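You operate a simulated robot arm through the tools that you are given. There is no shell and no other tool. Be economical: measure what you need, move in short steps, check, and stop when the job is done.

You are at the controls of a simulated robot arm. One attempt, no reset.

Task
The black belt slips: tension it into the green band and try it.
Fine: stop it first; isolator off while you wind, on again after; run it briefly and leave the belt standing.

The check looks at the end state, three seconds after you hand in, the way a careful person would. Anything else that was tipped, shoved, dropped, spilled or broken makes it a failure.

Robot
A 6-joint arm with a fingered hand on a trunk, on a base that drives. Base frame: it is fixed to the floor where the robot stands at the start and does not move with it; the origin is under the middle of the robot, x ahead of it, y to its left, z up; the surface under the hand at the start is at about z = 765. Readings come in mm, rad, newtons and seconds.
With the tool pointing down near the work surface it reaches from about 260 to 680 mm from the robot's upright axis, wherever it stands. Its first joint turns from -2.897 to 2.897 rad. Places, roughly: belt isolator [0, 1200, 1200]; belt selector switch [400, 0, 1200]; direction lever of the black belt [400, -100, 1200]; jog button of the black belt [400, -100, 1100]; speed dial of the black belt [400, 100, 1300]; stop button of the black belt [400, 0, 1100]; tension crank of the black belt [0, 1100, 500]. Payload 4 kg.
The tool frame sits at the grasp point between the pads (the TCP): z along the fingers, y along the line on which they close. The tips reach 26 mm beyond it. The gripper opens to 148 mm. The gripper's body begins 73 mm behind the TCP. The gripper is a hand of 3 fingers: y runs from the thumb to the fingers, the wrist lies at [0, 0, -239] in the tool frame, and closing takes about 1.5 s.
Orientation is that of the tool frame in the base frame, as [roll, pitch, yaw] about the fixed x, y, z axes, in that order (R = Rz(yaw) Ry(pitch) Rx(roll)). With the fingers straight down and closing along the base's y, the tool's x points along the base's -x, its y along +y and its z along -z.

Tools
- The arm moves only by the tool send_rows. Its argument "plan" is a list of rows, each a list of 2 entries, a list of its own where there are three numbers: the shift along the tool's x, y, z in units of 500 mm (1.0 is 500 mm), then the turn, a rotation vector about the tool's x, y, z in units of 180 degrees (1.0 is 180 degrees). In form: [[[x, y, z], [wx, wy, wz]], ...]. A call has 1 to 12 rows; each row is the pose to reach, as a shift and turn from the pose commanded when the call began, along the tool's axes at that moment. "jaw" is the finger opening in mm, from 0 to 148, set as the call begins (left out, the last holds). A call with a number of a shift or a turn outside -1 to 1 is refused whole. Each row takes 0.2 s and may step no farther than 50 mm and 0.15 rad from the row before; otherwise, or with a gripper value out of range, the whole call is refused. Where a pose cannot be reached the arm comes as near as it can. A force on the tool above 40 N (or 10 N above the force at the start of the call, whichever is more), or a blocked arm, ends the call early, and 0.2 s more pass. Each finger travels about 153 mm/s and halts on what it meets, pressing with about 24 N; the grip force reading is that of the motor and also rises with nothing between the fingers. The clock runs only during rows and for 0.2 s after the last one: add rows that repeat a pose to give the fingers time. The reply holds the time, the measured pose of the TCP, the force on the tool along the base axes, the opening and the grip force, in the units named above and with some noise, with the torque about the TCP (base axes, N m) and any sound that the robot's microphone picked up, and new pictures: "show" is both (left out), scene, wrist or none.
- Cameras (640 x 400 px; columns grow to the right, rows downward): "scene" is now at [38.6, 256.6, 1475.9]; the picture's right is [0.60, -0.80, 0.00], its down [-0.59, -0.44, -0.68] and it looks along [0.54, 0.41, -0.73] (base axes); focal length 214 px, centre (320, 200). "wrist" rides on the gripper at [68, -39, -90] in the tool frame; the picture's right is [0.50, 0.87, 0.00], its down [-0.66, 0.38, -0.65] and it looks along [-0.57, 0.33, 0.76] (tool axes); focal length 222 px, centre (320, 200).
- raise_lower(by): slides the trunk up (or, below 0, down) by that many mm; the arm and the scene camera ride with it, the base frame stays. It gives what a move gives, with no picture.
- base_move(legs): drives the robot by 1 to 6 legs, each [ahead, left, turn to the left] in mm, mm and rad, along the robot's own axes; the way and the turn of a leg run together, so that a leg with both is an arc; at most 1500 mm and 3.142 rad a leg. The arm and the cameras ride along, it lands a little off, and it stops where it bumps. It gives what a move gives, and a new picture of the scene camera.
- curl_fingers(finger1, finger2, thumb_bend): sets how far each is bent, from 0 (flat) to 1 (curled in); at 0.3 the hand is open as for a grip, at 0.7 the pads meet at the TCP. One left out holds its place. A second passes; each finger stops where it meets its share of the squeeze, and holds until it gets a number again. A gripper value or a shape takes the hand back. It gives what a move gives, with no picture; readings hold the bend of each and the force on the fingers (four entries, about 0 where the hand has none), thumb and palm.
- hand_shape(shape): the hand has 3 fingers and takes this shape, open, in about a second: jaw (thumb against the fingers, like two jaws); tri (thumb and two fingers); tip (a fingertip pinch); poke (one finger out to press); point (the index stretched); flat (the hand flat); cup (the hand cupped); fist (a fist). The gripper value then closes the fingers along that shape, each until it touches; the sizes above hold for jaw. It gives what a move gives, with no picture.
- pan_tilt(pan, tilt): turns the head with the scene camera to pan (to the left, within 2.094 rad either way) and tilt (down, from -0.506 to 1.204), counted from straight ahead of the robot. It gives what a move gives, and a new picture of the scene camera.
- measure_at(camera, pixels): there is no depth. For up to 12 entries [column, row, z] of the newest picture of that camera ("zoom" is the newest enlarged one), the place [x, y] in the base frame at which the ray of that pixel passes the height z, good to about 3 mm. It takes no simulated time.
- enlarge(camera, box): a new picture of the part [left, top, right, bottom] of that camera's present view, enlarged. It takes no simulated time.
- sign_off(): hands the job in; it is judged then, once.

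Work in short steps. Measure before you move; look again where a grasp or a placing could have gone wrong, and mend it. You have 80 turns and 260 pictures in all, those below and enlarged ones among them. Open the gripper and draw the arm clear of the work before you hand the job in, unless the task says otherwise; then end with one line.

The tools are called after "Call:" as a command line: name --argument value ..., lists and objects as JSON in quotes. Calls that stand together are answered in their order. send_rows: Moves the arm, as the interface text tells. Its arguments: {"type":"object","properties":{"plan":{"type":"array"},"jaw":{"type":"number"},"show":{"type":"string","enum":["both","scene","wrist","none"]}},"required":["plan"]} The other tools are called the same way: raise_lower (by) slides the trunk up or down; hand_shape (shape) gives the hand a shape; curl_fingers (finger1, finger2, thumb_bend) moves the fingers one by one; base_move (legs) drives the base; pan_tilt (pan, tilt) turns the head that bears the scene camera; measure_at (camera, pixels) gives the place at which the rays of pixels pass given heights; enlarge (camera, box) takes an enlarged picture of a part of a camera's view; sign_off () hands the job in.

At the start:

```text
t: 0.0
ee_pos: [154.8, 394.1, 1000.6]
tcp_rot: [3.14, -0.002, -3.14]
contact_force: [0.0, -0.2, -1.0]
torque: [-0.05, 0.0, -0.01]
gripper_width: 147.6
finger_force: 0.1
shape: jaw
bend: [0.3, 0.3, 0.3]
finger forces: [0.1, 0.0, 0.0, 0.0, 0.0, 0.1]
trunk travel left (down, up): [-225.0, 92.0]
robot x, y, heading: [-0.0, 0.6, 0.001]
head pan, tilt: [0.527, 1.201]
```

scene: 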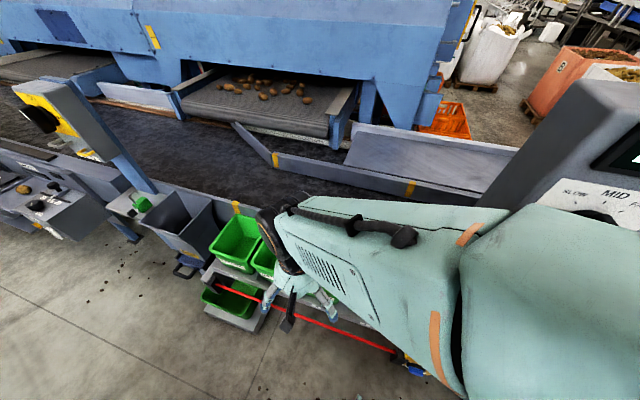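
wrist: 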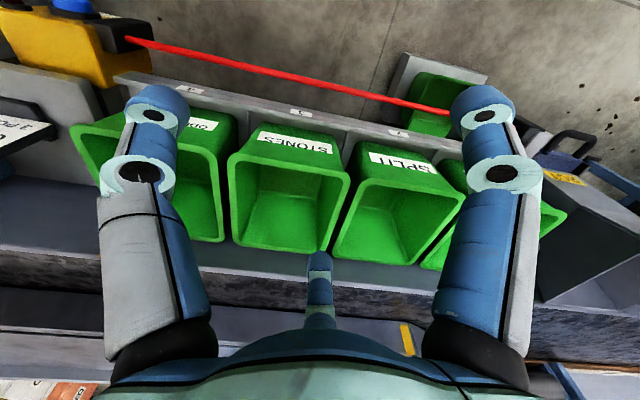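

The scene shows a belt with a control panel at the right and a station on the left. I look around with the head first.

Call:
pan_tilt --pan 0 --tilt 0.5

Call:
pan_tilt --pan 1.4 --tilt 0.6

```text
t: 1.1
ee_pos: [154.1, 393.9, 999.0]
tcp_rot: [-3.141, -0.001, -3.141]
contact_force: [0.1, 0.0, -0.2]
torque: [-0.02, 0.0, 0.0]
gripper_width: 147.7
finger_force: 0.0
shape: jaw
bend: [0.3, 0.3, 0.3]
finger forces: [0.0, 0.0, 0.0, 0.0, 0.0, 0.0]
trunk travel left (down, up): [-225.0, 92.0]
robot x, y, heading: [-1.6, 4.0, 0.002]
head pan, tilt: [0.0, 0.499]
```

scene: 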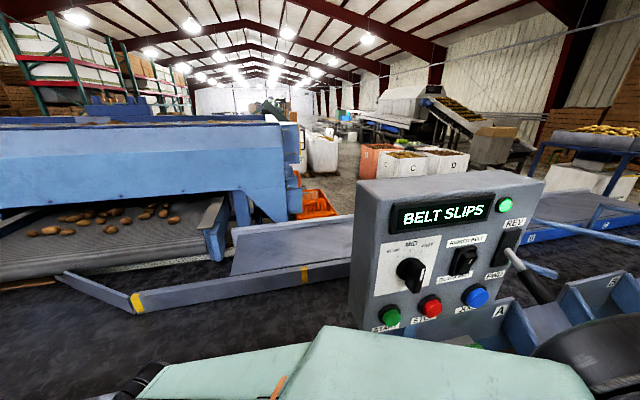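

```text
t: 2.6
ee_pos: [154.2, 392.5, 999.7]
tcp_rot: [3.142, 0.0, 3.142]
contact_force: [0.0, 0.1, 0.5]
torque: [-0.03, 0.0, -0.02]
gripper_width: 148.0
finger_force: 0.0
shape: jaw
bend: [0.3, 0.3, 0.3]
finger forces: [0.0, 0.0, 0.1, 0.1, 0.0, 0.0]
trunk travel left (down, up): [-225.0, 92.0]
robot x, y, heading: [-2.5, -2.0, -0.004]
head pan, tilt: [1.4, 0.6]
```

scene: 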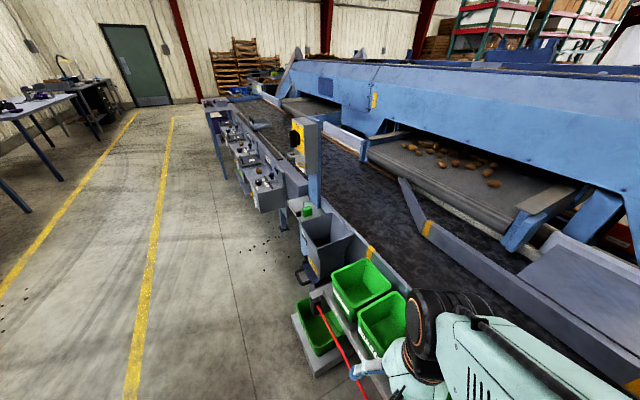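

The control panel reads "BELT SLIPS". I enlarge the isolator area at the left, then go back to the panel.

Call:
enlarge --camera "scene" --box '[220, 90, 380, 290]'

Call:
pan_tilt --pan -0.3 --tilt 0.7

Call:
enlarge --camera "scene" --box '[170, 80, 450, 300]'

```text
2.00 times, centred on (300, 190) of scene
```

zoom: 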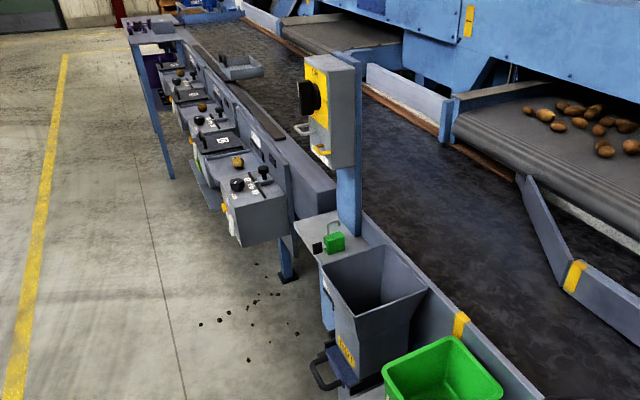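

```text
t: 4.3
ee_pos: [154.2, 392.7, 1000.7]
tcp_rot: [3.139, -0.001, 3.141]
contact_force: [-0.8, 0.3, 0.5]
torque: [0.01, -0.02, 0.02]
gripper_width: 148.3
finger_force: 0.0
shape: jaw
bend: [0.3, 0.3, 0.3]
finger forces: [0.1, 0.0, 0.0, 0.0, 0.0, 0.1]
trunk travel left (down, up): [-225.0, 92.0]
robot x, y, heading: [3.0, -3.0, -0.003]
head pan, tilt: [-0.3, 0.7]
```

scene: 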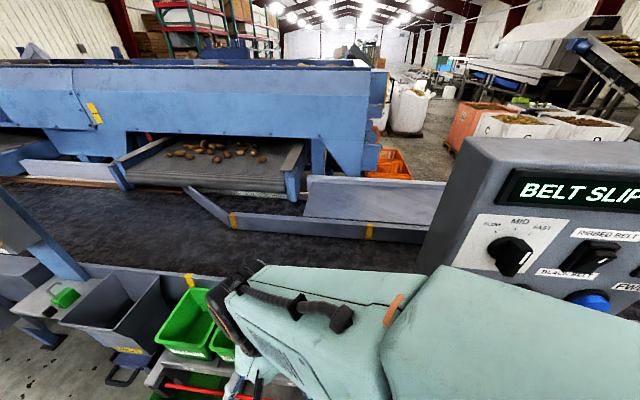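

```text
1.82 times, centred on (310, 190) of scene
```

zoom: 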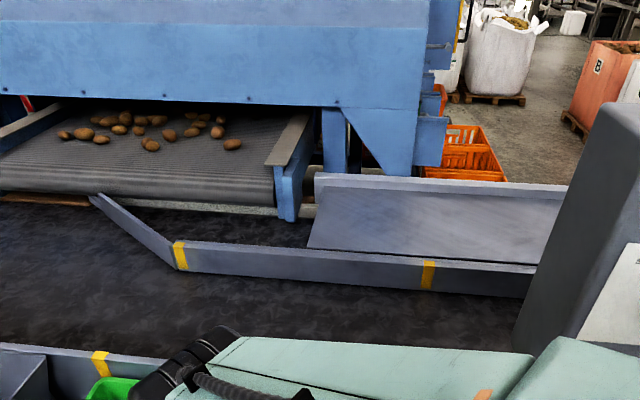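

The view doesn't seem to fit the pan reading, so I check the camera's true ray with measurements at two heights.

Call:
measure_at --camera "scene" --pixels '[[320, 200, 1100], [320, 200, 765], [510, 255, 1300], [510, 255, 1200], [590, 262, 1200], [590, 262, 1100]]'

Call:
pan_tilt --pan -0.3 --tilt 0.7

```text
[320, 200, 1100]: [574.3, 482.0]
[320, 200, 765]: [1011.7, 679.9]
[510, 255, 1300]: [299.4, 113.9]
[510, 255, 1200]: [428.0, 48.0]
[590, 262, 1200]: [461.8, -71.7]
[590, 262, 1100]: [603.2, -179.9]
```

```text
t: 4.9
ee_pos: [154.0, 393.1, 1001.4]
tcp_rot: [3.141, 0.0, -3.141]
contact_force: [0.9, 1.2, 0.6]
torque: [0.01, 0.0, 0.01]
gripper_width: 148.0
finger_force: 0.1
shape: jaw
bend: [0.3, 0.3, 0.3]
finger forces: [0.0, 0.0, 0.0, 0.0, 0.1, 0.1]
trunk travel left (down, up): [-225.0, 92.0]
robot x, y, heading: [2.5, -0.0, -0.001]
head pan, tilt: [-0.3, 0.7]
```

scene: 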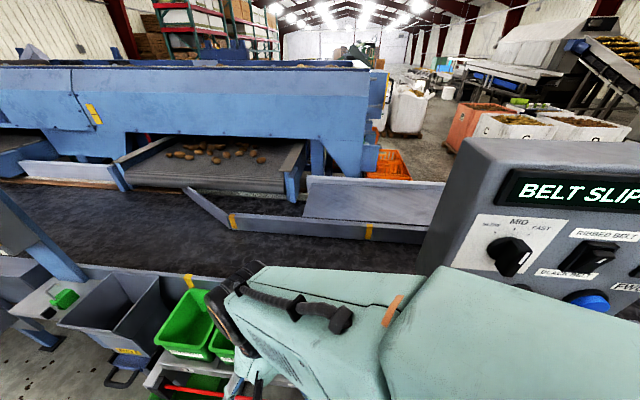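

The camera's real yaw is about 0.42 here; I turn further right to see the whole panel.

Call:
pan_tilt --pan -0.9 --tilt 0.6

Call:
pan_tilt --pan 0 --tilt 0.6

Call:
enlarge --camera "scene" --box '[340, 120, 580, 300]'

```text
t: 5.9
ee_pos: [154.7, 393.5, 1001.1]
tcp_rot: [-3.141, 0.0, -3.141]
contact_force: [0.2, -0.3, 0.4]
torque: [-0.01, 0.03, 0.0]
gripper_width: 147.8
finger_force: 0.0
shape: jaw
bend: [0.3, 0.3, 0.3]
finger forces: [0.1, 0.0, 0.1, 0.1, 0.1, 0.1]
trunk travel left (down, up): [-225.0, 92.0]
robot x, y, heading: [0.0, 1.2, -0.003]
head pan, tilt: [-0.901, 0.6]
```

scene: 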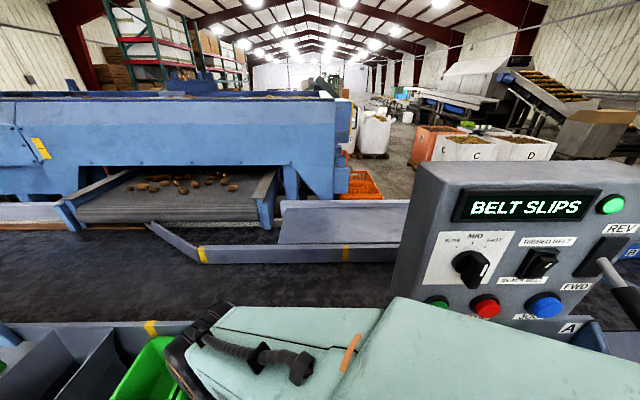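

```text
t: 7.1
ee_pos: [154.4, 394.0, 1001.1]
tcp_rot: [3.141, 0.001, 3.141]
contact_force: [0.9, 0.4, -0.2]
torque: [-0.02, -0.02, 0.01]
gripper_width: 148.0
finger_force: 0.1
shape: jaw
bend: [0.3, 0.3, 0.3]
finger forces: [0.0, 0.1, 0.0, 0.0, 0.1, 0.1]
trunk travel left (down, up): [-225.0, 92.0]
robot x, y, heading: [-4.7, 0.1, 0.0]
head pan, tilt: [0.0, 0.6]
```

scene: 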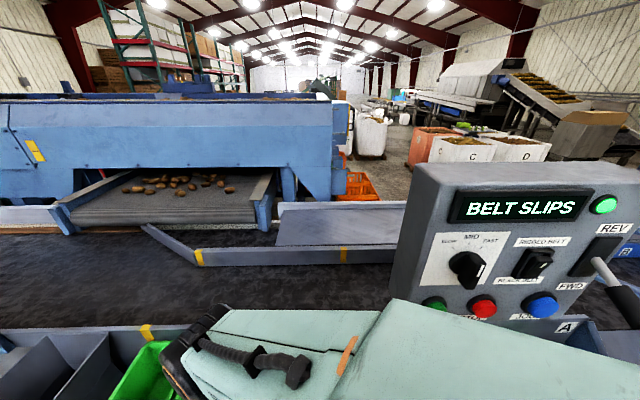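

```text
2.22 times, centred on (460, 210) of scene
```

zoom: 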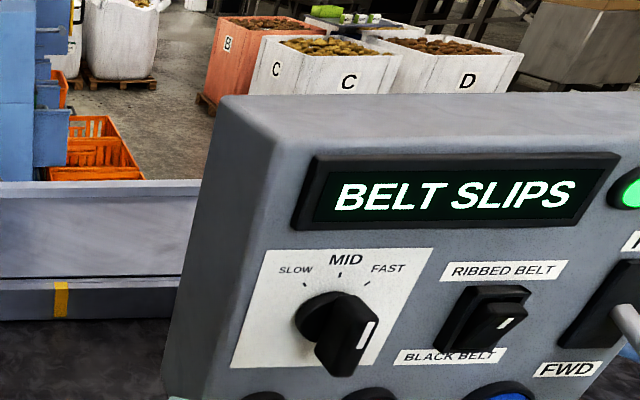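

The panel is visible; I enlarge the selector, lamp, lever and buttons.

Call:
enlarge --camera "scene" --box '[420, 220, 520, 340]'

Call:
enlarge --camera "scene" --box '[520, 180, 640, 340]'

Call:
measure_at --camera "scene" --pixels '[[320, 200, 1100], [320, 200, 1000], [482, 307, 1100], [542, 304, 1100], [467, 268, 1200], [530, 264, 1200], [430, 303, 1100], [600, 205, 1300], [595, 265, 1200], [625, 300, 1200], [482, 307, 1150], [542, 304, 1150]]'

```text
3.33 times, centred on (470, 280) of scene
```

zoom: 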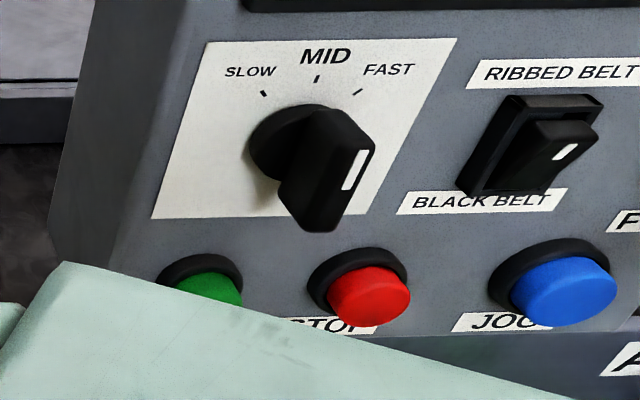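

```text
2.50 times, centred on (580, 260) of scene
```

zoom: 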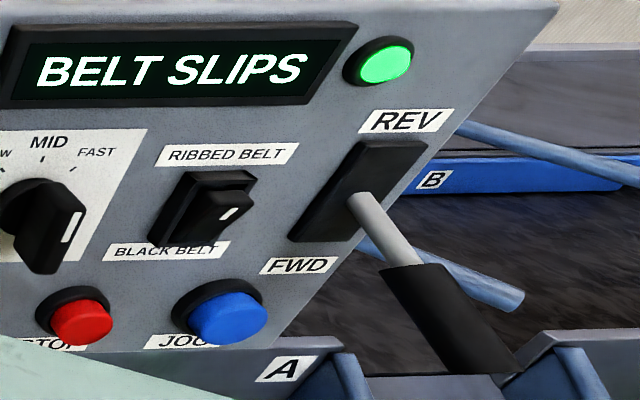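

```text
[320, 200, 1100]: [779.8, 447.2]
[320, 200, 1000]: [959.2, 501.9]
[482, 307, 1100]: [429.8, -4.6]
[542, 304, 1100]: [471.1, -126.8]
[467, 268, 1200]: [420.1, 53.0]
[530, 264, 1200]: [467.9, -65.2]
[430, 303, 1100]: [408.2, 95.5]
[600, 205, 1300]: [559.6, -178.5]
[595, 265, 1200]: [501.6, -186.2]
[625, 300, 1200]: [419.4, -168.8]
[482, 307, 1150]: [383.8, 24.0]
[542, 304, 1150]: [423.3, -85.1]
```

The stop/jog buttons and lever are clear (stop at ~(482,307), jog ~(542,304)); the lamp is green, so the belt runs or is live. The panel is too close for a horizontal finger, so I back the base up 300 mm and look again.

Call:
base_move --legs '[[-300, 0, 0]]'

Call:
pan_tilt --pan -0.3 --tilt 0.5

```text
t: 9.2
ee_pos: [-145.7, 392.5, 1000.9]
tcp_rot: [-3.141, -0.001, 3.137]
contact_force: [-0.1, 0.3, -0.1]
torque: [0.0, -0.01, -0.01]
gripper_width: 147.8
finger_force: 0.0
shape: jaw
bend: [0.3, 0.3, 0.3]
finger forces: [0.0, 0.0, 0.1, 0.1, 0.0, 0.0]
trunk travel left (down, up): [-225.0, 92.0]
robot x, y, heading: [-302.8, 0.4, -0.004]
head pan, tilt: [0.0, 0.6]
```

scene: 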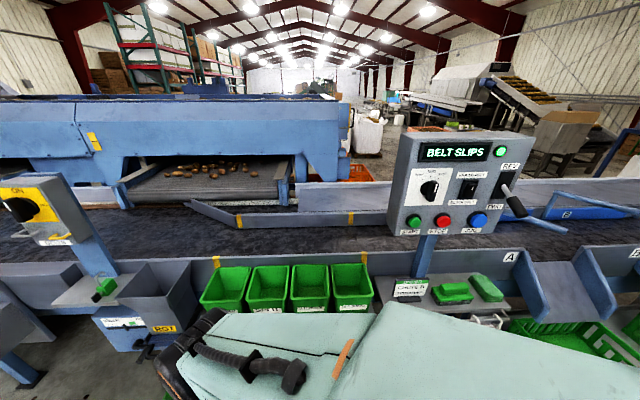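

```text
t: 10.0
ee_pos: [-145.0, 393.2, 1000.2]
tcp_rot: [-3.141, -0.002, 3.134]
contact_force: [0.1, 0.3, 0.5]
torque: [0.0, 0.04, 0.0]
gripper_width: 147.7
finger_force: 0.0
shape: jaw
bend: [0.3, 0.3, 0.3]
finger forces: [0.0, 0.0, 0.0, 0.0, 0.0, 0.1]
trunk travel left (down, up): [-225.0, 92.0]
robot x, y, heading: [-303.6, -0.6, -0.004]
head pan, tilt: [-0.3, 0.499]
```

scene: 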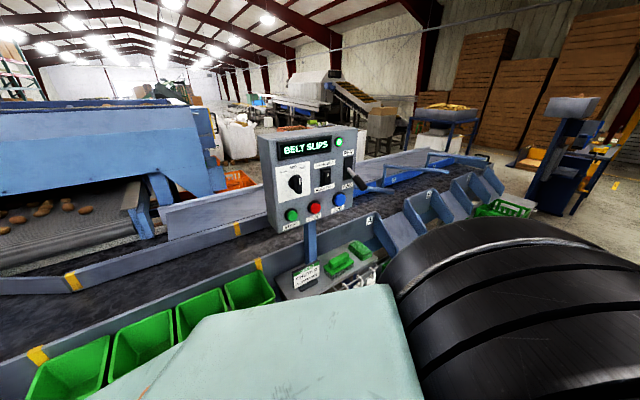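

Good overview. I enlarge the panel and the sign beneath, and measure from this new viewpoint.

Call:
enlarge --camera "scene" --box '[250, 120, 390, 300]'

Call:
measure_at --camera "scene" --pixels '[[320, 200, 1100], [320, 200, 1000], [314, 208, 1100], [314, 208, 1050], [339, 199, 1100], [339, 199, 1050], [295, 183, 1200], [326, 175, 1200], [291, 214, 1100], [348, 173, 1200], [362, 186, 1200], [340, 141, 1300]]'

Call:
enlarge --camera "scene" --box '[270, 235, 390, 300]'

```text
2.22 times, centred on (320, 210) of scene
```

zoom: 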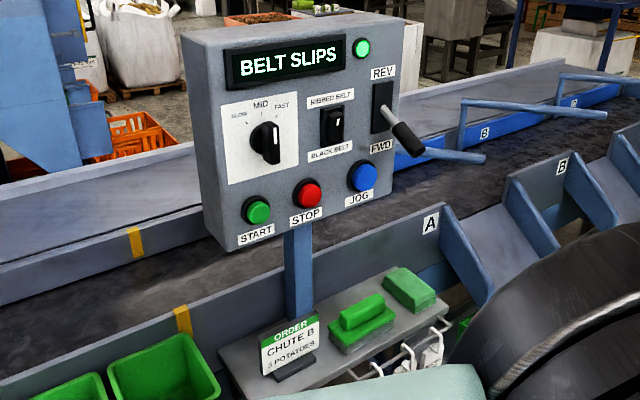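

```text
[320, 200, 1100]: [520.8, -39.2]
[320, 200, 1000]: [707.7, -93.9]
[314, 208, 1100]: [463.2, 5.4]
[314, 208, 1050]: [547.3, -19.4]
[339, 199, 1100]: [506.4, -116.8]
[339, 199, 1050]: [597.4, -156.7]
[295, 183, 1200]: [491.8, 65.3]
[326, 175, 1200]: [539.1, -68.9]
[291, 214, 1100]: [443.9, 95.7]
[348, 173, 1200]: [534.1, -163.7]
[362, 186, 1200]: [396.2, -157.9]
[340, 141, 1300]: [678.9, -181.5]
```

```text
5.33 times, centred on (330, 268) of scene
```

zoom: 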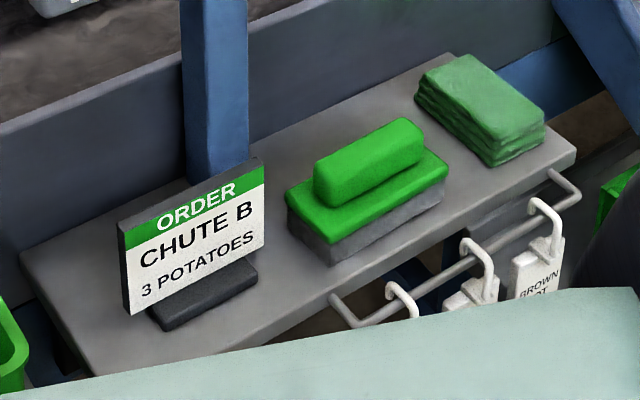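

From two views: stop ≈ (391,21,1141), jog ≈ (427,-86,1143), with the panel yawed ~0.29 rad so a press runs along (0.96,0.28,0). I set the poke shape and bring the tool horizontal, keeping well away from the panel.

Call:
hand_shape --shape "poke"

Call:
send_rows --plan '[[[-0.0527, -0.026, -0.0255], [0, -0.04545, 0]], [[-0.1054, -0.052, -0.051], [0, -0.0909, 0]], [[-0.1581, -0.078, -0.0765], [0, -0.13635, 0]], [[-0.2108, -0.104, -0.102], [0, -0.1818, 0]], [[-0.2635, -0.13, -0.1275], [0, -0.22725, 0]], [[-0.3162, -0.156, -0.153], [0, -0.2727, 0]], [[-0.3689, -0.182, -0.1785], [0, -0.31815, 0]], [[-0.4216, -0.208, -0.204], [0, -0.3636, 0]], [[-0.4743, -0.234, -0.2295], [0, -0.40905, 0]], [[-0.527, -0.26, -0.255], [0, -0.4545, 0]], [[-0.58, -0.286, -0.28], [0, -0.5, 0]], [[-0.58, -0.286, -0.28], [0, -0.5, 0]]]'

```text
t: 10.9
ee_pos: [-145.2, 394.2, 1000.6]
tcp_rot: [-3.141, -0.001, 3.136]
contact_force: [0.4, -0.1, 0.7]
torque: [-0.01, 0.03, 0.03]
gripper_width: 0.1
finger_force: 0.1
shape: poke
bend: [1.0, 1.0, 0.4]
finger forces: [0.0, 0.1, 0.0, 0.0, 0.0, 0.0]
trunk travel left (down, up): [-225.0, 92.0]
robot x, y, heading: [-299.7, 3.0, -0.009]
head pan, tilt: [-0.3, 0.499]
```

```text
t: 13.5
ee_pos: [146.7, 251.0, 1142.2]
tcp_rot: [0.5, 1.57, 0.495]
contact_force: [-0.2, -0.3, 0.5]
torque: [-0.03, -0.01, 0.02]
gripper_width: 0.0
finger_force: 0.1
shape: poke
bend: [1.0, 1.0, 0.4]
finger forces: [0.0, 0.0, 0.1, 0.1, 0.0, 0.0]
trunk travel left (down, up): [-225.0, 92.0]
robot x, y, heading: [-298.8, 0.4, -0.004]
head pan, tilt: [-0.3, 0.499]
```

scene: 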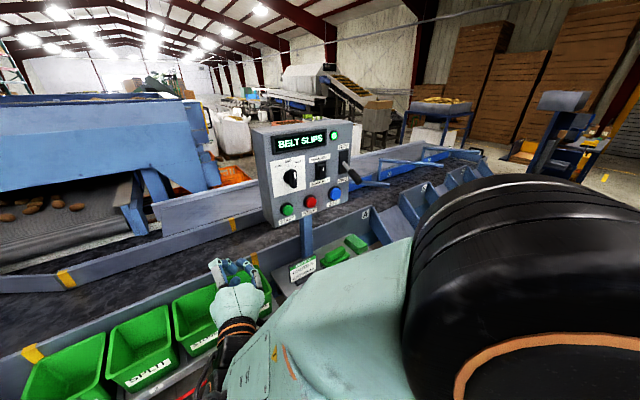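
wrist: 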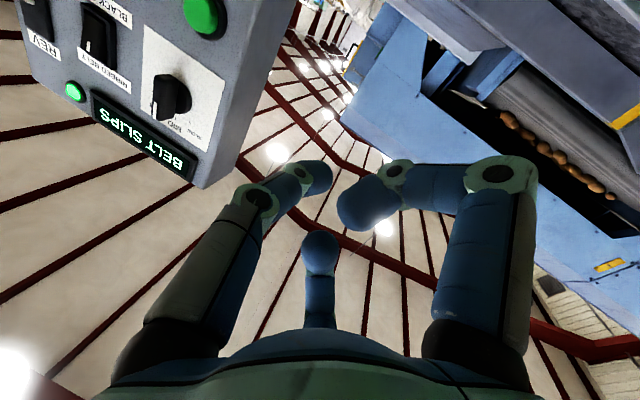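

The poke shape curls fingers ambiguously; a closed jaw has tips known to be 26 mm beyond the TCP on the axis, so I use that. I also zoom the wrist view for the dial/selector state.

Call:
enlarge --camera "wrist" --box '[10, 0, 250, 190]'

Call:
hand_shape --shape "jaw"

Call:
send_rows --plan '[[[0, 0, 0], [-0.03, 0, 0]], [[0, 0, 0], [-0.06, 0, 0]], [[0, 0, 0], [-0.0916, 0, 0]], [[0, 0, 0], [-0.0916, 0, 0]], [[0, 0, 0], [-0.0916, 0, 0]], [[0, 0, 0], [-0.0916, 0, 0]], [[0, 0, 0], [-0.0916, 0, 0]], [[0, 0, 0], [-0.0916, 0, 0]]]' --jaw 0

```text
2.11 times, centred on (130, 95) of wrist
```

zoom: 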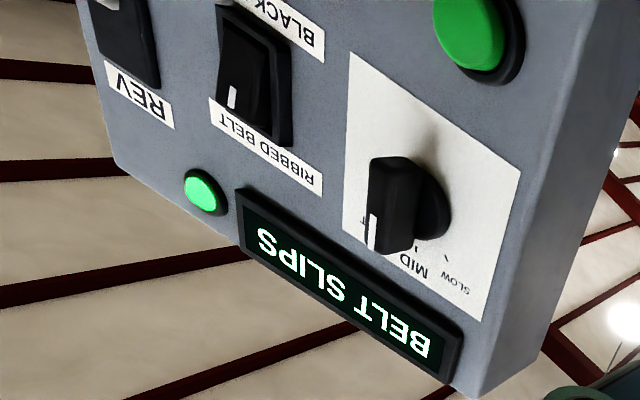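

```text
t: 14.4
ee_pos: [144.4, 250.8, 1142.2]
tcp_rot: [-2.027, 1.57, -2.034]
contact_force: [1.6, 1.1, -0.2]
torque: [0.01, 0.03, 0.01]
gripper_width: 148.0
finger_force: 0.0
shape: jaw
bend: [0.3, 0.3, 0.3]
finger forces: [0.0, 0.0, 0.1, 0.0, 0.0, 0.1]
trunk travel left (down, up): [-225.0, 92.0]
robot x, y, heading: [-304.3, 1.6, -0.008]
head pan, tilt: [-0.3, 0.499]
```

```text
t: 16.2
ee_pos: [145.3, 249.0, 1140.3]
tcp_rot: [0.911, 1.571, 1.19]
contact_force: [-0.6, 1.0, 0.1]
torque: [-0.01, -0.01, -0.01]
gripper_width: 0.0
finger_force: 24.2
shape: jaw
bend: [0.7, 0.7, 0.7]
finger forces: [0.0, 0.1, 0.0, 0.1, 0.0, 0.1]
trunk travel left (down, up): [-225.0, 92.0]
robot x, y, heading: [-304.5, 1.3, 0.0]
head pan, tilt: [-0.3, 0.499]
```

scene: 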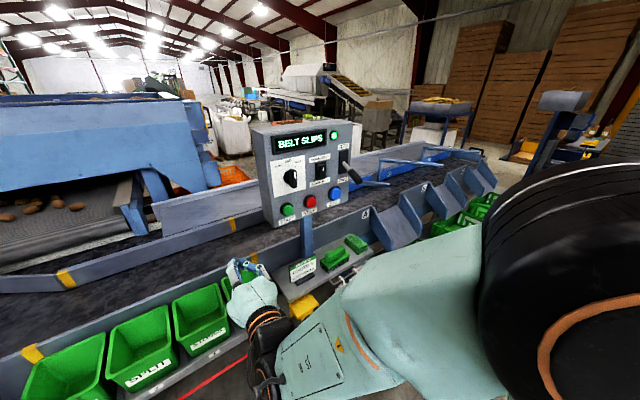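
wrist: 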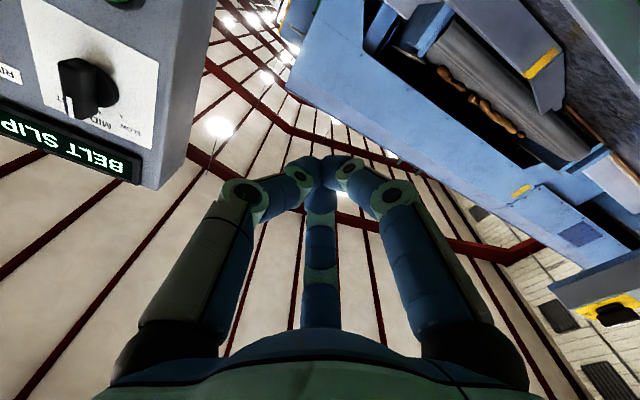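

Tool now heads 0.28 rad as wanted. The dial points to FAST and the selector mark sits near RIBBED. I move to a standoff 60 mm in front of STOP.

Call:
send_rows --plan '[[[0, -0.095, 0.025], [0, 0, 0]], [[0, -0.19, 0.05], [0, 0, 0]], [[0, -0.286, 0.075], [0, 0, 0]], [[0, -0.38, 0.1], [0, 0, 0]], [[0, -0.476, 0.13], [0, 0, 0]], [[0, -0.572, 0.16], [0, 0, 0]], [[0, -0.572, 0.175], [0, 0, 0]], [[0, -0.572, 0.175], [0, 0, 0]]]'

```text
refused: row 5 steps farther than a row can; nothing moved
```

Row steps slightly too long; I shorten them.

Call:
send_rows --plan '[[[0, -0.08, 0.025], [0, 0, 0]], [[0, -0.16, 0.05], [0, 0, 0]], [[0, -0.24, 0.075], [0, 0, 0]], [[0, -0.32, 0.1], [0, 0, 0]], [[0, -0.4, 0.125], [0, 0, 0]], [[0, -0.48, 0.15], [0, 0, 0]], [[0, -0.56, 0.175], [0, 0, 0]], [[0, -0.572, 0.175], [0, 0, 0]], [[0, -0.572, 0.175], [0, 0, 0]]]'

```text
t: 18.2
ee_pos: [267.4, 160.8, 1181.2]
tcp_rot: [-3.092, 1.537, -2.951]
contact_force: [-0.3, -0.9, 0.4]
torque: [0.01, -0.02, 0.04]
gripper_width: 0.0
finger_force: 24.7
shape: jaw
bend: [0.7, 0.7, 0.7]
finger forces: [0.0, 0.1, 0.0, 0.1, 0.0, 0.1]
out of reach, approached as far as the arm can: row 1, 2, 3, 4, 5, 6, 7, 8, 9
trunk travel left (down, up): [-225.0, 92.0]
robot x, y, heading: [-305.4, -0.8, -0.003]
head pan, tilt: [-0.3, 0.499]
```

scene: 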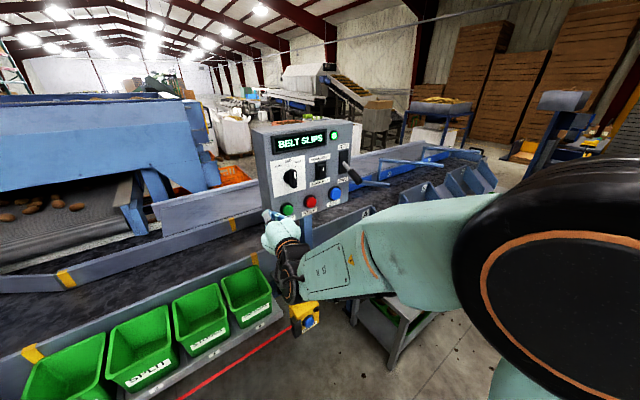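
wrist: 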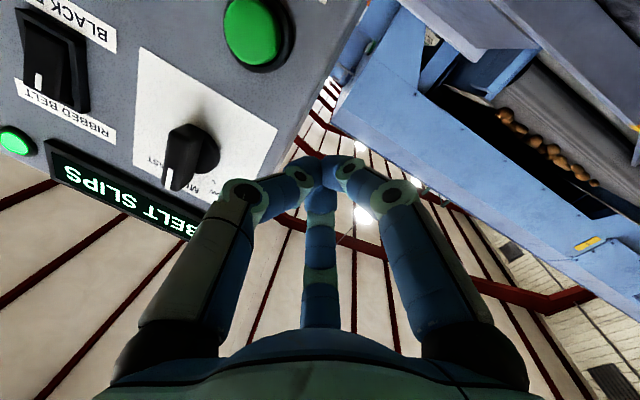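

The arm hit its reach limit (now at (267,161,1181)); it works better with the hand on the robot's left. I back the arm out and will move the base right instead.

Call:
send_rows --plan '[[[0, 0.0, -0.09], [0, 0, 0]], [[0, 0.0, -0.175], [0, 0, 0]], [[0, 0.08, -0.175], [0, 0, 0]], [[0, 0.16, -0.175], [0, 0, 0]], [[0, 0.24, -0.175], [0, 0, 0]], [[0, 0.32, -0.175], [0, 0, 0]], [[0, 0.4, -0.175], [0, 0, 0]], [[0, 0.48, -0.175], [0, 0, 0]], [[0, 0.56, -0.175], [0, 0, 0]], [[0, 0.572, -0.175], [0, 0, 0]]]' --show "none"

```text
t: 20.4
ee_pos: [148.2, 438.1, 1186.1]
tcp_rot: [-3.072, 1.535, -2.934]
contact_force: [0.1, -0.3, -0.6]
torque: [0.01, -0.01, -0.02]
gripper_width: 0.1
finger_force: 23.9
shape: jaw
bend: [0.7, 0.7, 0.7]
finger forces: [0.1, 0.1, 0.0, 0.0, 0.1, 0.1]
trunk travel left (down, up): [-225.0, 92.0]
robot x, y, heading: [-304.5, -1.6, -0.001]
head pan, tilt: [-0.3, 0.499]
```

The pose is now (148,438,1186) with heading 0.14. I restore heading 0.28 and height 1141.

Call:
send_rows --plan '[[[0.045, 0, 0], [-0.02, 0.0, 0]], [[0.09, 0, 0], [-0.0446, 0.01, 0]], [[0.09, 0, 0], [-0.0446, 0.01, 0]]]' --show "none"

```text
t: 21.2
ee_pos: [146.8, 436.9, 1140.9]
tcp_rot: [3.063, 1.505, -2.938]
contact_force: [0.2, 1.2, -0.5]
torque: [-0.04, 0.0, -0.02]
gripper_width: 0.0
finger_force: 24.2
shape: jaw
bend: [0.7, 0.7, 0.7]
finger forces: [0.0, 0.1, 0.1, 0.0, 0.1, 0.0]
trunk travel left (down, up): [-225.0, 92.0]
robot x, y, heading: [-301.9, 3.6, -0.006]
head pan, tilt: [-0.3, 0.499]
```

Heading is good. I drive the base 439 right, then 120 forward, keeping ~100 mm from the button.

Call:
base_move --legs '[[0, -439, 0], [120, 0, 0]]'

Call:
send_rows --plan '[[[0, 0, 0], [0, -0.021, 0]]]'

```text
t: 26.4
ee_pos: [264.6, -6.8, 1140.9]
tcp_rot: [3.06, 1.502, -2.945]
contact_force: [-0.5, 0.2, 0.1]
torque: [0.02, 0.0, 0.02]
gripper_width: 0.2
finger_force: 23.8
shape: jaw
bend: [0.7, 0.7, 0.7]
finger forces: [0.1, 0.1, 0.0, 0.0, 0.0, 0.0]
trunk travel left (down, up): [-225.0, 92.0]
robot x, y, heading: [-185.4, -441.1, -0.013]
head pan, tilt: [-0.3, 0.499]
```

scene: 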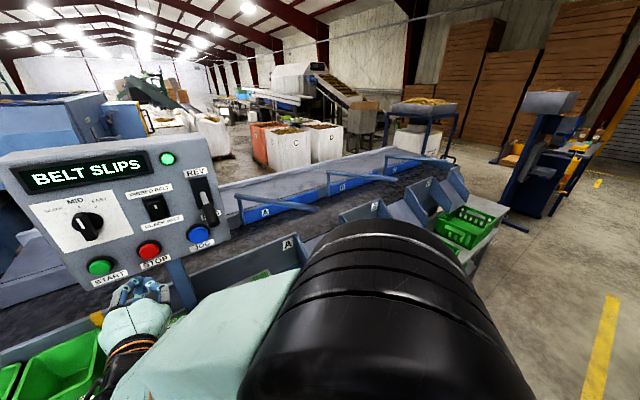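

```text
t: 26.8
ee_pos: [264.1, -8.2, 1140.4]
tcp_rot: [1.729, 1.567, 2.008]
contact_force: [0.0, 0.2, 0.7]
torque: [-0.01, -0.01, 0.0]
gripper_width: 0.0
finger_force: 24.3
shape: jaw
bend: [0.7, 0.7, 0.7]
finger forces: [0.1, 0.1, 0.0, 0.0, 0.0, 0.0]
trunk travel left (down, up): [-225.0, 92.0]
robot x, y, heading: [-181.5, -440.7, -0.008]
head pan, tilt: [-0.3, 0.499]
```

scene: 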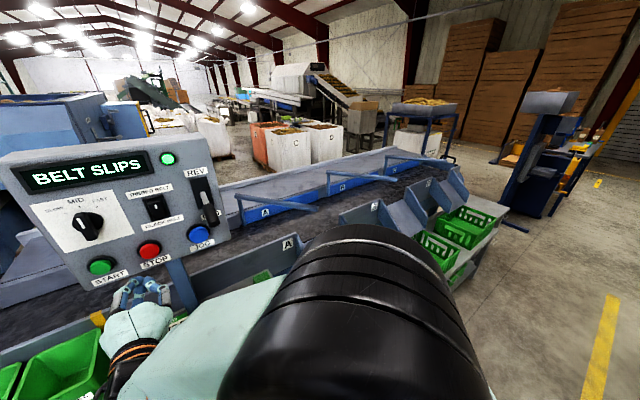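
wrist: 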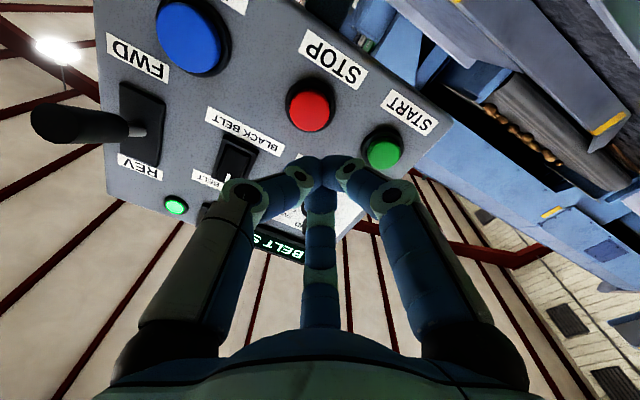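

Clear view of everything. I triangulate again using scene and wrist, and zoom in on the selector.

Call:
measure_at --camera "scene" --pixels '[[150, 249, 1140], [150, 249, 1240], [199, 235, 1140], [101, 266, 1140], [156, 208, 1240], [85, 226, 1240], [167, 159, 1340], [209, 215, 1240]]'

Call:
measure_at --camera "wrist" --pixels '[[311, 106, 1140], [311, 106, 1240], [188, 38, 1140], [384, 152, 1140], [383, 152, 1240], [177, 205, 1340], [235, 160, 1240]]'

Call:
enlarge --camera "scene" --box '[40, 140, 240, 300]'

Call:
enlarge --camera "wrist" --box '[90, 40, 290, 240]'

```text
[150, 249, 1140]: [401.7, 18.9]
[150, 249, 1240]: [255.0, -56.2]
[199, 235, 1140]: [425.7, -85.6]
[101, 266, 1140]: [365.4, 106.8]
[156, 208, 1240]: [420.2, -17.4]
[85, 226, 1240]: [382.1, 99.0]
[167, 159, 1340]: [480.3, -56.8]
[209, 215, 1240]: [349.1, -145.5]
```

```text
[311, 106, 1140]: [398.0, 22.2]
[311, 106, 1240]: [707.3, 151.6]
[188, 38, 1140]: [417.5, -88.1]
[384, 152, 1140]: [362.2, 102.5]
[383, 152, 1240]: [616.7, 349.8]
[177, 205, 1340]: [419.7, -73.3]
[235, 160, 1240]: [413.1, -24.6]
```

```text
2.50 times, centred on (140, 220) of scene
```

zoom: 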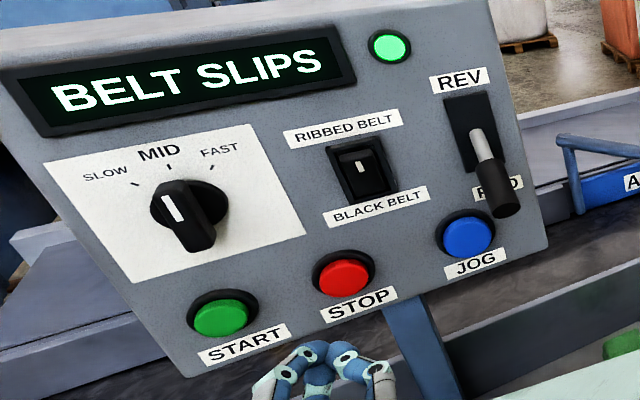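

```text
2.00 times, centred on (190, 140) of wrist
```

zoom: 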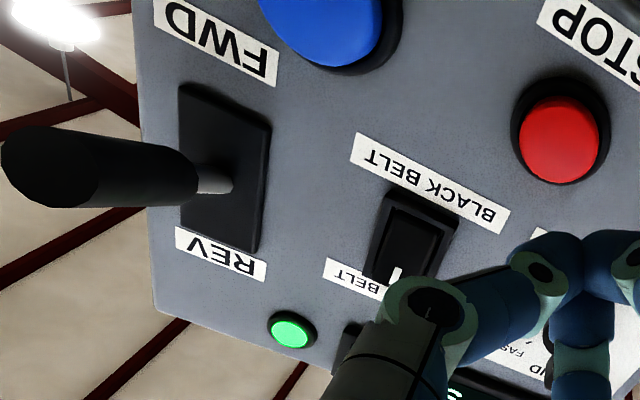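

Stop confirmed at ≈(398,21,1140). I align (9 mm sideways), approach and press with ~8 mm overtravel, then back off.

Call:
send_rows --plan '[[[0, -0.018, 0.08], [0, 0, 0]], [[0, -0.018, 0.16], [0, 0, 0]], [[0, -0.018, 0.2], [0, 0, 0]], [[0, -0.018, 0.216], [0, 0, 0]], [[0, -0.018, 0.224], [0, 0, 0]], [[0, -0.018, 0.232], [0, 0, 0]], [[0, -0.018, 0.24], [0, 0, 0]], [[0, -0.018, 0.248], [0, 0, 0]]]'

```text
t: 27.8
ee_pos: [359.6, 11.7, 1139.3]
tcp_rot: [2.137, 1.564, 2.419]
contact_force: [-30.5, -14.9, 1.5]
torque: [-0.01, -0.07, -0.1]
gripper_width: 0.0
finger_force: 23.7
shape: jaw
bend: [0.7, 0.7, 0.7]
finger forces: [0.1, 0.0, 0.0, 0.0, 0.0, 0.1]
trunk travel left (down, up): [-225.0, 92.0]
robot x, y, heading: [-187.2, -443.8, -0.006]
head pan, tilt: [-0.3, 0.499]
heard: click
stopped in row 4: the force on the tool passed its limit at 50 N (the readings are from after the stop); the commanded pose is now the measured one
```

scene: 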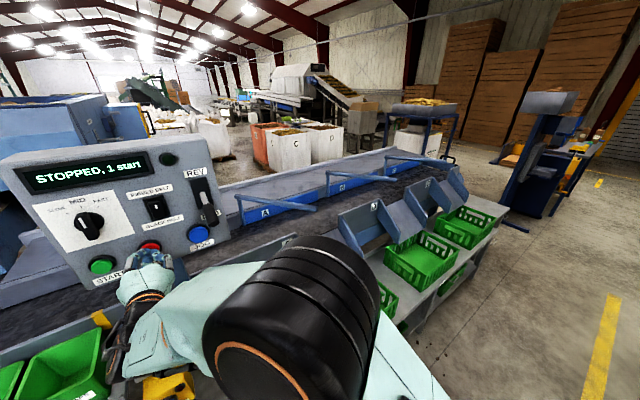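
wrist: 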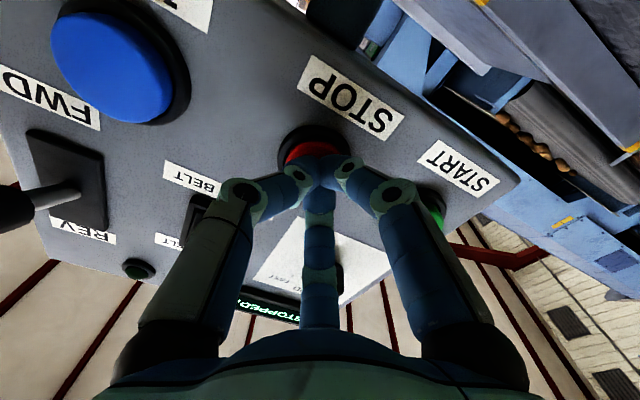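

Click heard; display "STOPPED, 1 start", lamp out. I retreat the hand and drive back and left to look at the isolator and crank.

Call:
send_rows --plan '[[[0, 0, -0.08], [0, 0, 0]], [[0, 0, -0.16], [0, 0, 0]], [[0, 0, -0.24], [0, 0, 0]]]' --show "none"

Call:
base_move --legs '[[-320, 0, 0], [0, 1200, 0]]'

Call:
pan_tilt --pan 0.3 --tilt 0.8

```text
t: 28.6
ee_pos: [248.8, -20.1, 1136.1]
tcp_rot: [2.613, 1.562, 2.898]
contact_force: [-1.1, 0.1, -0.2]
torque: [-0.02, -0.01, 0.02]
gripper_width: 0.1
finger_force: 23.7
shape: jaw
bend: [0.7, 0.7, 0.7]
finger forces: [0.0, 0.0, 0.0, 0.0, 0.1, 0.0]
trunk travel left (down, up): [-225.0, 92.0]
robot x, y, heading: [-185.6, -442.3, -0.01]
head pan, tilt: [-0.3, 0.499]
```

```text
t: 41.4
ee_pos: [-60.7, 1213.6, 1136.0]
tcp_rot: [2.662, 1.561, 2.941]
contact_force: [-0.2, 0.3, 0.0]
torque: [0.02, 0.0, 0.03]
gripper_width: 0.0
finger_force: 24.3
shape: jaw
bend: [0.7, 0.7, 0.7]
finger forces: [0.0, 0.1, 0.1, 0.0, 0.1, 0.1]
trunk travel left (down, up): [-225.0, 92.0]
robot x, y, heading: [-498.4, 791.7, -0.009]
head pan, tilt: [-0.3, 0.499]
```

scene: 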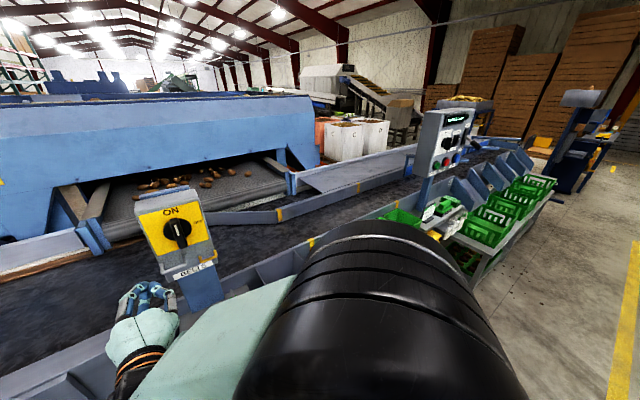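

```text
t: 42.4
ee_pos: [-60.1, 1213.9, 1135.7]
tcp_rot: [2.656, 1.562, 2.936]
contact_force: [-0.5, -0.6, -0.4]
torque: [0.0, 0.02, -0.02]
gripper_width: 0.2
finger_force: 23.7
shape: jaw
bend: [0.7, 0.7, 0.7]
finger forces: [0.0, 0.1, 0.1, 0.1, 0.0, 0.1]
trunk travel left (down, up): [-225.0, 92.0]
robot x, y, heading: [-496.4, 792.3, -0.01]
head pan, tilt: [0.3, 0.799]
```

scene: 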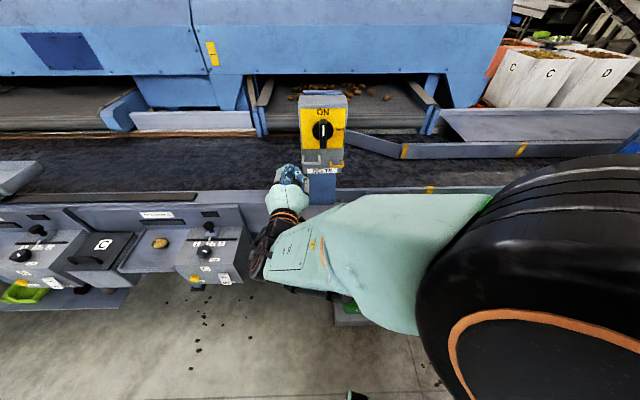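

The isolator knob is at (322,131). I zoom on it and measure, and get a fresh wrist picture.

Call:
enlarge --camera "scene" --box '[282, 80, 362, 180]'

Call:
send_rows --plan '[[[0, 0, -0.02], [0, 0, 0]]]' --show "wrist"

Call:
measure_at --camera "scene" --pixels '[[320, 200, 1000], [320, 200, 800], [322, 131, 1200], [322, 131, 1100], [322, 131, 1250], [301, 150, 1200], [345, 150, 1200], [322, 170, 1130]]'

```text
4.00 times, centred on (322, 130) of scene
```

zoom: 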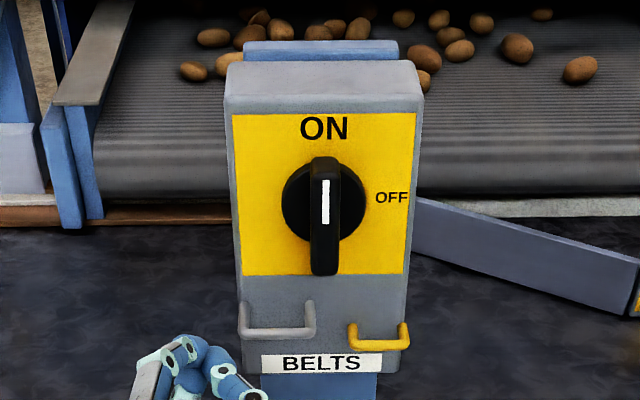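

```text
t: 42.8
ee_pos: [-70.4, 1210.8, 1137.7]
tcp_rot: [2.63, 1.562, 2.908]
contact_force: [0.0, 0.7, -0.7]
torque: [0.01, 0.02, 0.04]
gripper_width: 0.1
finger_force: 24.5
shape: jaw
bend: [0.7, 0.7, 0.7]
finger forces: [0.1, 0.0, 0.0, 0.0, 0.0, 0.0]
trunk travel left (down, up): [-225.0, 92.0]
robot x, y, heading: [-498.1, 792.9, -0.011]
head pan, tilt: [0.3, 0.799]
```

wrist: 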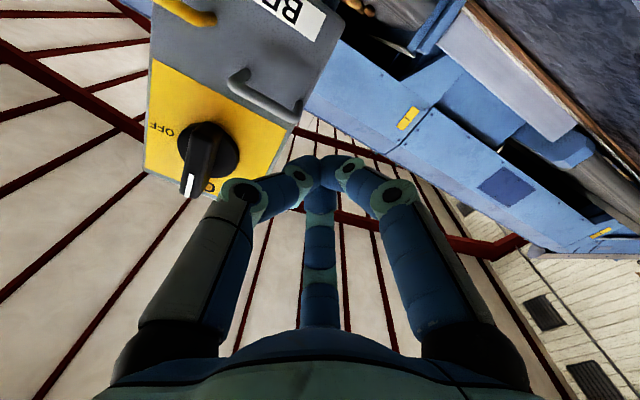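

```text
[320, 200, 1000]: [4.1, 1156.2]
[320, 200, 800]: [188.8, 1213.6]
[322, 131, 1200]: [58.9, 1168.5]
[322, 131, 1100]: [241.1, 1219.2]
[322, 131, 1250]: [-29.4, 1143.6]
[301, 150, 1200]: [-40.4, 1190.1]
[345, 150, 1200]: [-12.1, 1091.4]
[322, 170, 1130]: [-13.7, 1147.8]
```

The isolator turns clockwise 90° from ON (up) to OFF (right). I measure its knob in the wrist view for triangulation.

Call:
measure_at --camera "wrist" --pixels '[[203, 157, 1200], [203, 157, 1230], [203, 157, 1260], [188, 185, 1230], [188, 185, 1260], [210, 150, 1230], [210, 150, 1250]]'

Call:
measure_at --camera "scene" --pixels '[[322, 130, 1220], [322, 130, 1230], [322, 130, 1240], [322, 120, 1250], [322, 146, 1210], [303, 158, 1200], [346, 158, 1200]]'

Call:
enlarge --camera "wrist" --box '[130, 60, 290, 220]'

```text
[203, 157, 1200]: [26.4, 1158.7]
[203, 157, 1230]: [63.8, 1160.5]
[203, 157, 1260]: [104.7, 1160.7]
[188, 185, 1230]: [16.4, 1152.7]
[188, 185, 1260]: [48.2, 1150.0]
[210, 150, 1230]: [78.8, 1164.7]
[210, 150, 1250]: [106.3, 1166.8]
```

```text
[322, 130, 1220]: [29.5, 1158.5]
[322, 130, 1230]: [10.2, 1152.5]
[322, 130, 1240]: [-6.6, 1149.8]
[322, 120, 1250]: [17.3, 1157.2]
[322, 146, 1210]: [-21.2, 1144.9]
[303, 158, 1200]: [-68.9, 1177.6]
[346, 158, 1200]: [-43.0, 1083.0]
```

```text
2.50 times, centred on (210, 140) of wrist
```

zoom: 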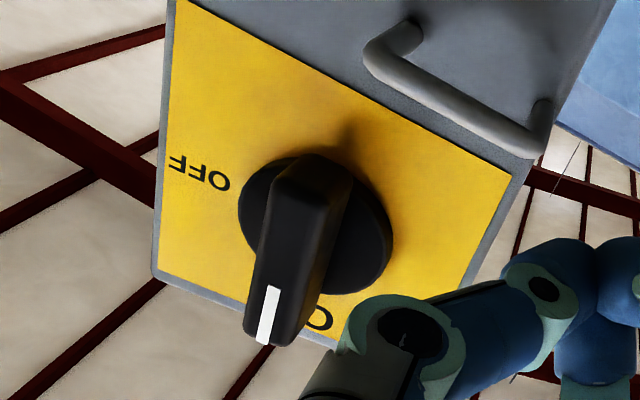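

Knob bar centre ≈ (14,1152,1219), face heading ≈0.27, bar vertical ~63 mm long. I open to 80 mm and go to a pre-grasp 60 mm in front.

Call:
send_rows --plan '[[[-0.05, -0.04, -0.01], [0, 0, 0]], [[-0.1, -0.08, -0.01], [0, 0, 0]], [[-0.14, -0.12, -0.006], [0, 0, 0]], [[-0.163, -0.161, -0.004], [0, 0, 0]], [[-0.163, -0.161, -0.004], [0, 0, 0]]]' --jaw 80

```text
t: 44.0
ee_pos: [-50.6, 1133.0, 1218.3]
tcp_rot: [2.681, 1.561, 2.961]
contact_force: [0.5, -0.1, 0.5]
torque: [0.02, 0.02, -0.03]
gripper_width: 79.7
finger_force: 0.0
shape: jaw
bend: [0.35, 0.34, 0.7]
finger forces: [0.1, 0.0, 0.0, 0.1, 0.0, 0.1]
trunk travel left (down, up): [-225.0, 92.0]
robot x, y, heading: [-497.9, 790.0, -0.011]
head pan, tilt: [0.3, 0.799]
```

scene: 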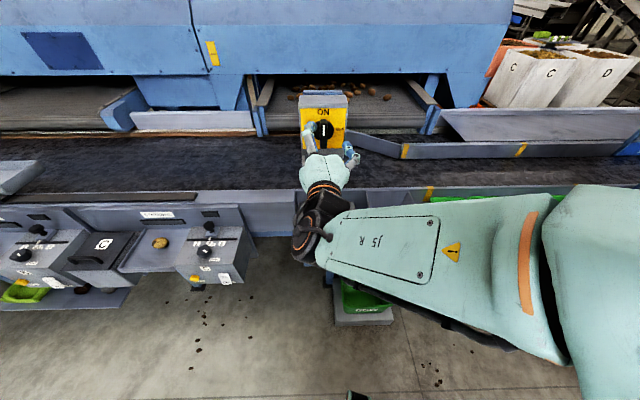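
wrist: 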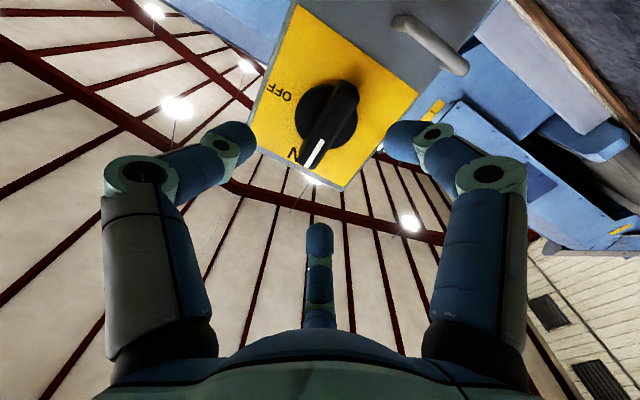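

Knob sits roughly between the fingers; I zoom in the wrist view to check alignment against the tool axis (predicted ≈(320,145)).

Call:
enlarge --camera "wrist" --box '[240, 50, 420, 210]'

Call:
enlarge --camera "scene" --box '[282, 80, 372, 200]'

```text
2.50 times, centred on (330, 130) of wrist
```

zoom: 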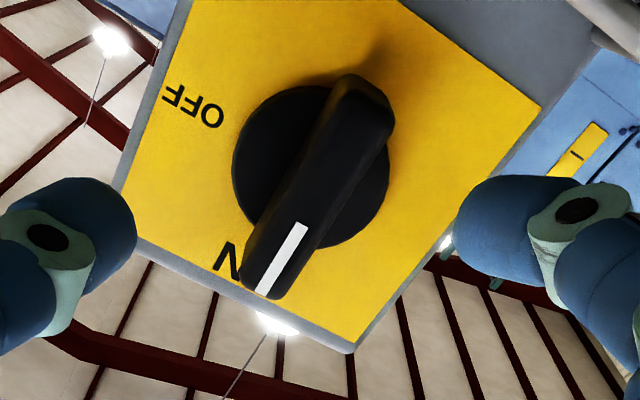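

```text
3.33 times, centred on (327, 140) of scene
```

zoom: 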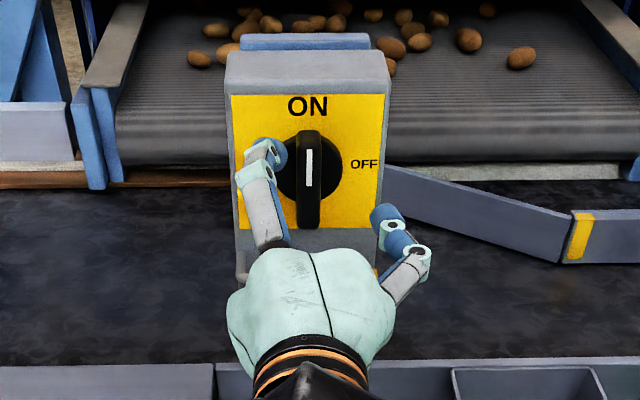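

I check the knob centre with both views once more from this nearer pose.

Call:
measure_at --camera "wrist" --pixels '[[318, 156, 1220], [318, 156, 1240], [327, 116, 1200], [327, 116, 1220], [330, 126, 1200], [330, 126, 1220], [345, 83, 1190], [308, 168, 1240]]'

Call:
measure_at --camera "scene" --pixels '[[323, 131, 1220], [323, 131, 1240], [323, 129, 1200], [323, 129, 1220], [322, 134, 1200], [322, 134, 1220], [322, 147, 1190], [322, 120, 1240]]'

```text
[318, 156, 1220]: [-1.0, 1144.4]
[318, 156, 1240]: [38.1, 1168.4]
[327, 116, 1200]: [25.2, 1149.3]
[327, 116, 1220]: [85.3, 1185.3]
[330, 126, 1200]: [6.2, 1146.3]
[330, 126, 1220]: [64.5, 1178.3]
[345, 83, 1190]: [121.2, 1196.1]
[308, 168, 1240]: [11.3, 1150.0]
```

```text
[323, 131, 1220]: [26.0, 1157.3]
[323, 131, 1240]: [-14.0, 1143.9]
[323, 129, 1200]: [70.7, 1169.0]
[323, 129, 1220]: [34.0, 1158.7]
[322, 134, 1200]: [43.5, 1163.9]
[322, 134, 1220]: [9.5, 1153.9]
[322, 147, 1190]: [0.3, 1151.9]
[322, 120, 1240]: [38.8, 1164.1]
```

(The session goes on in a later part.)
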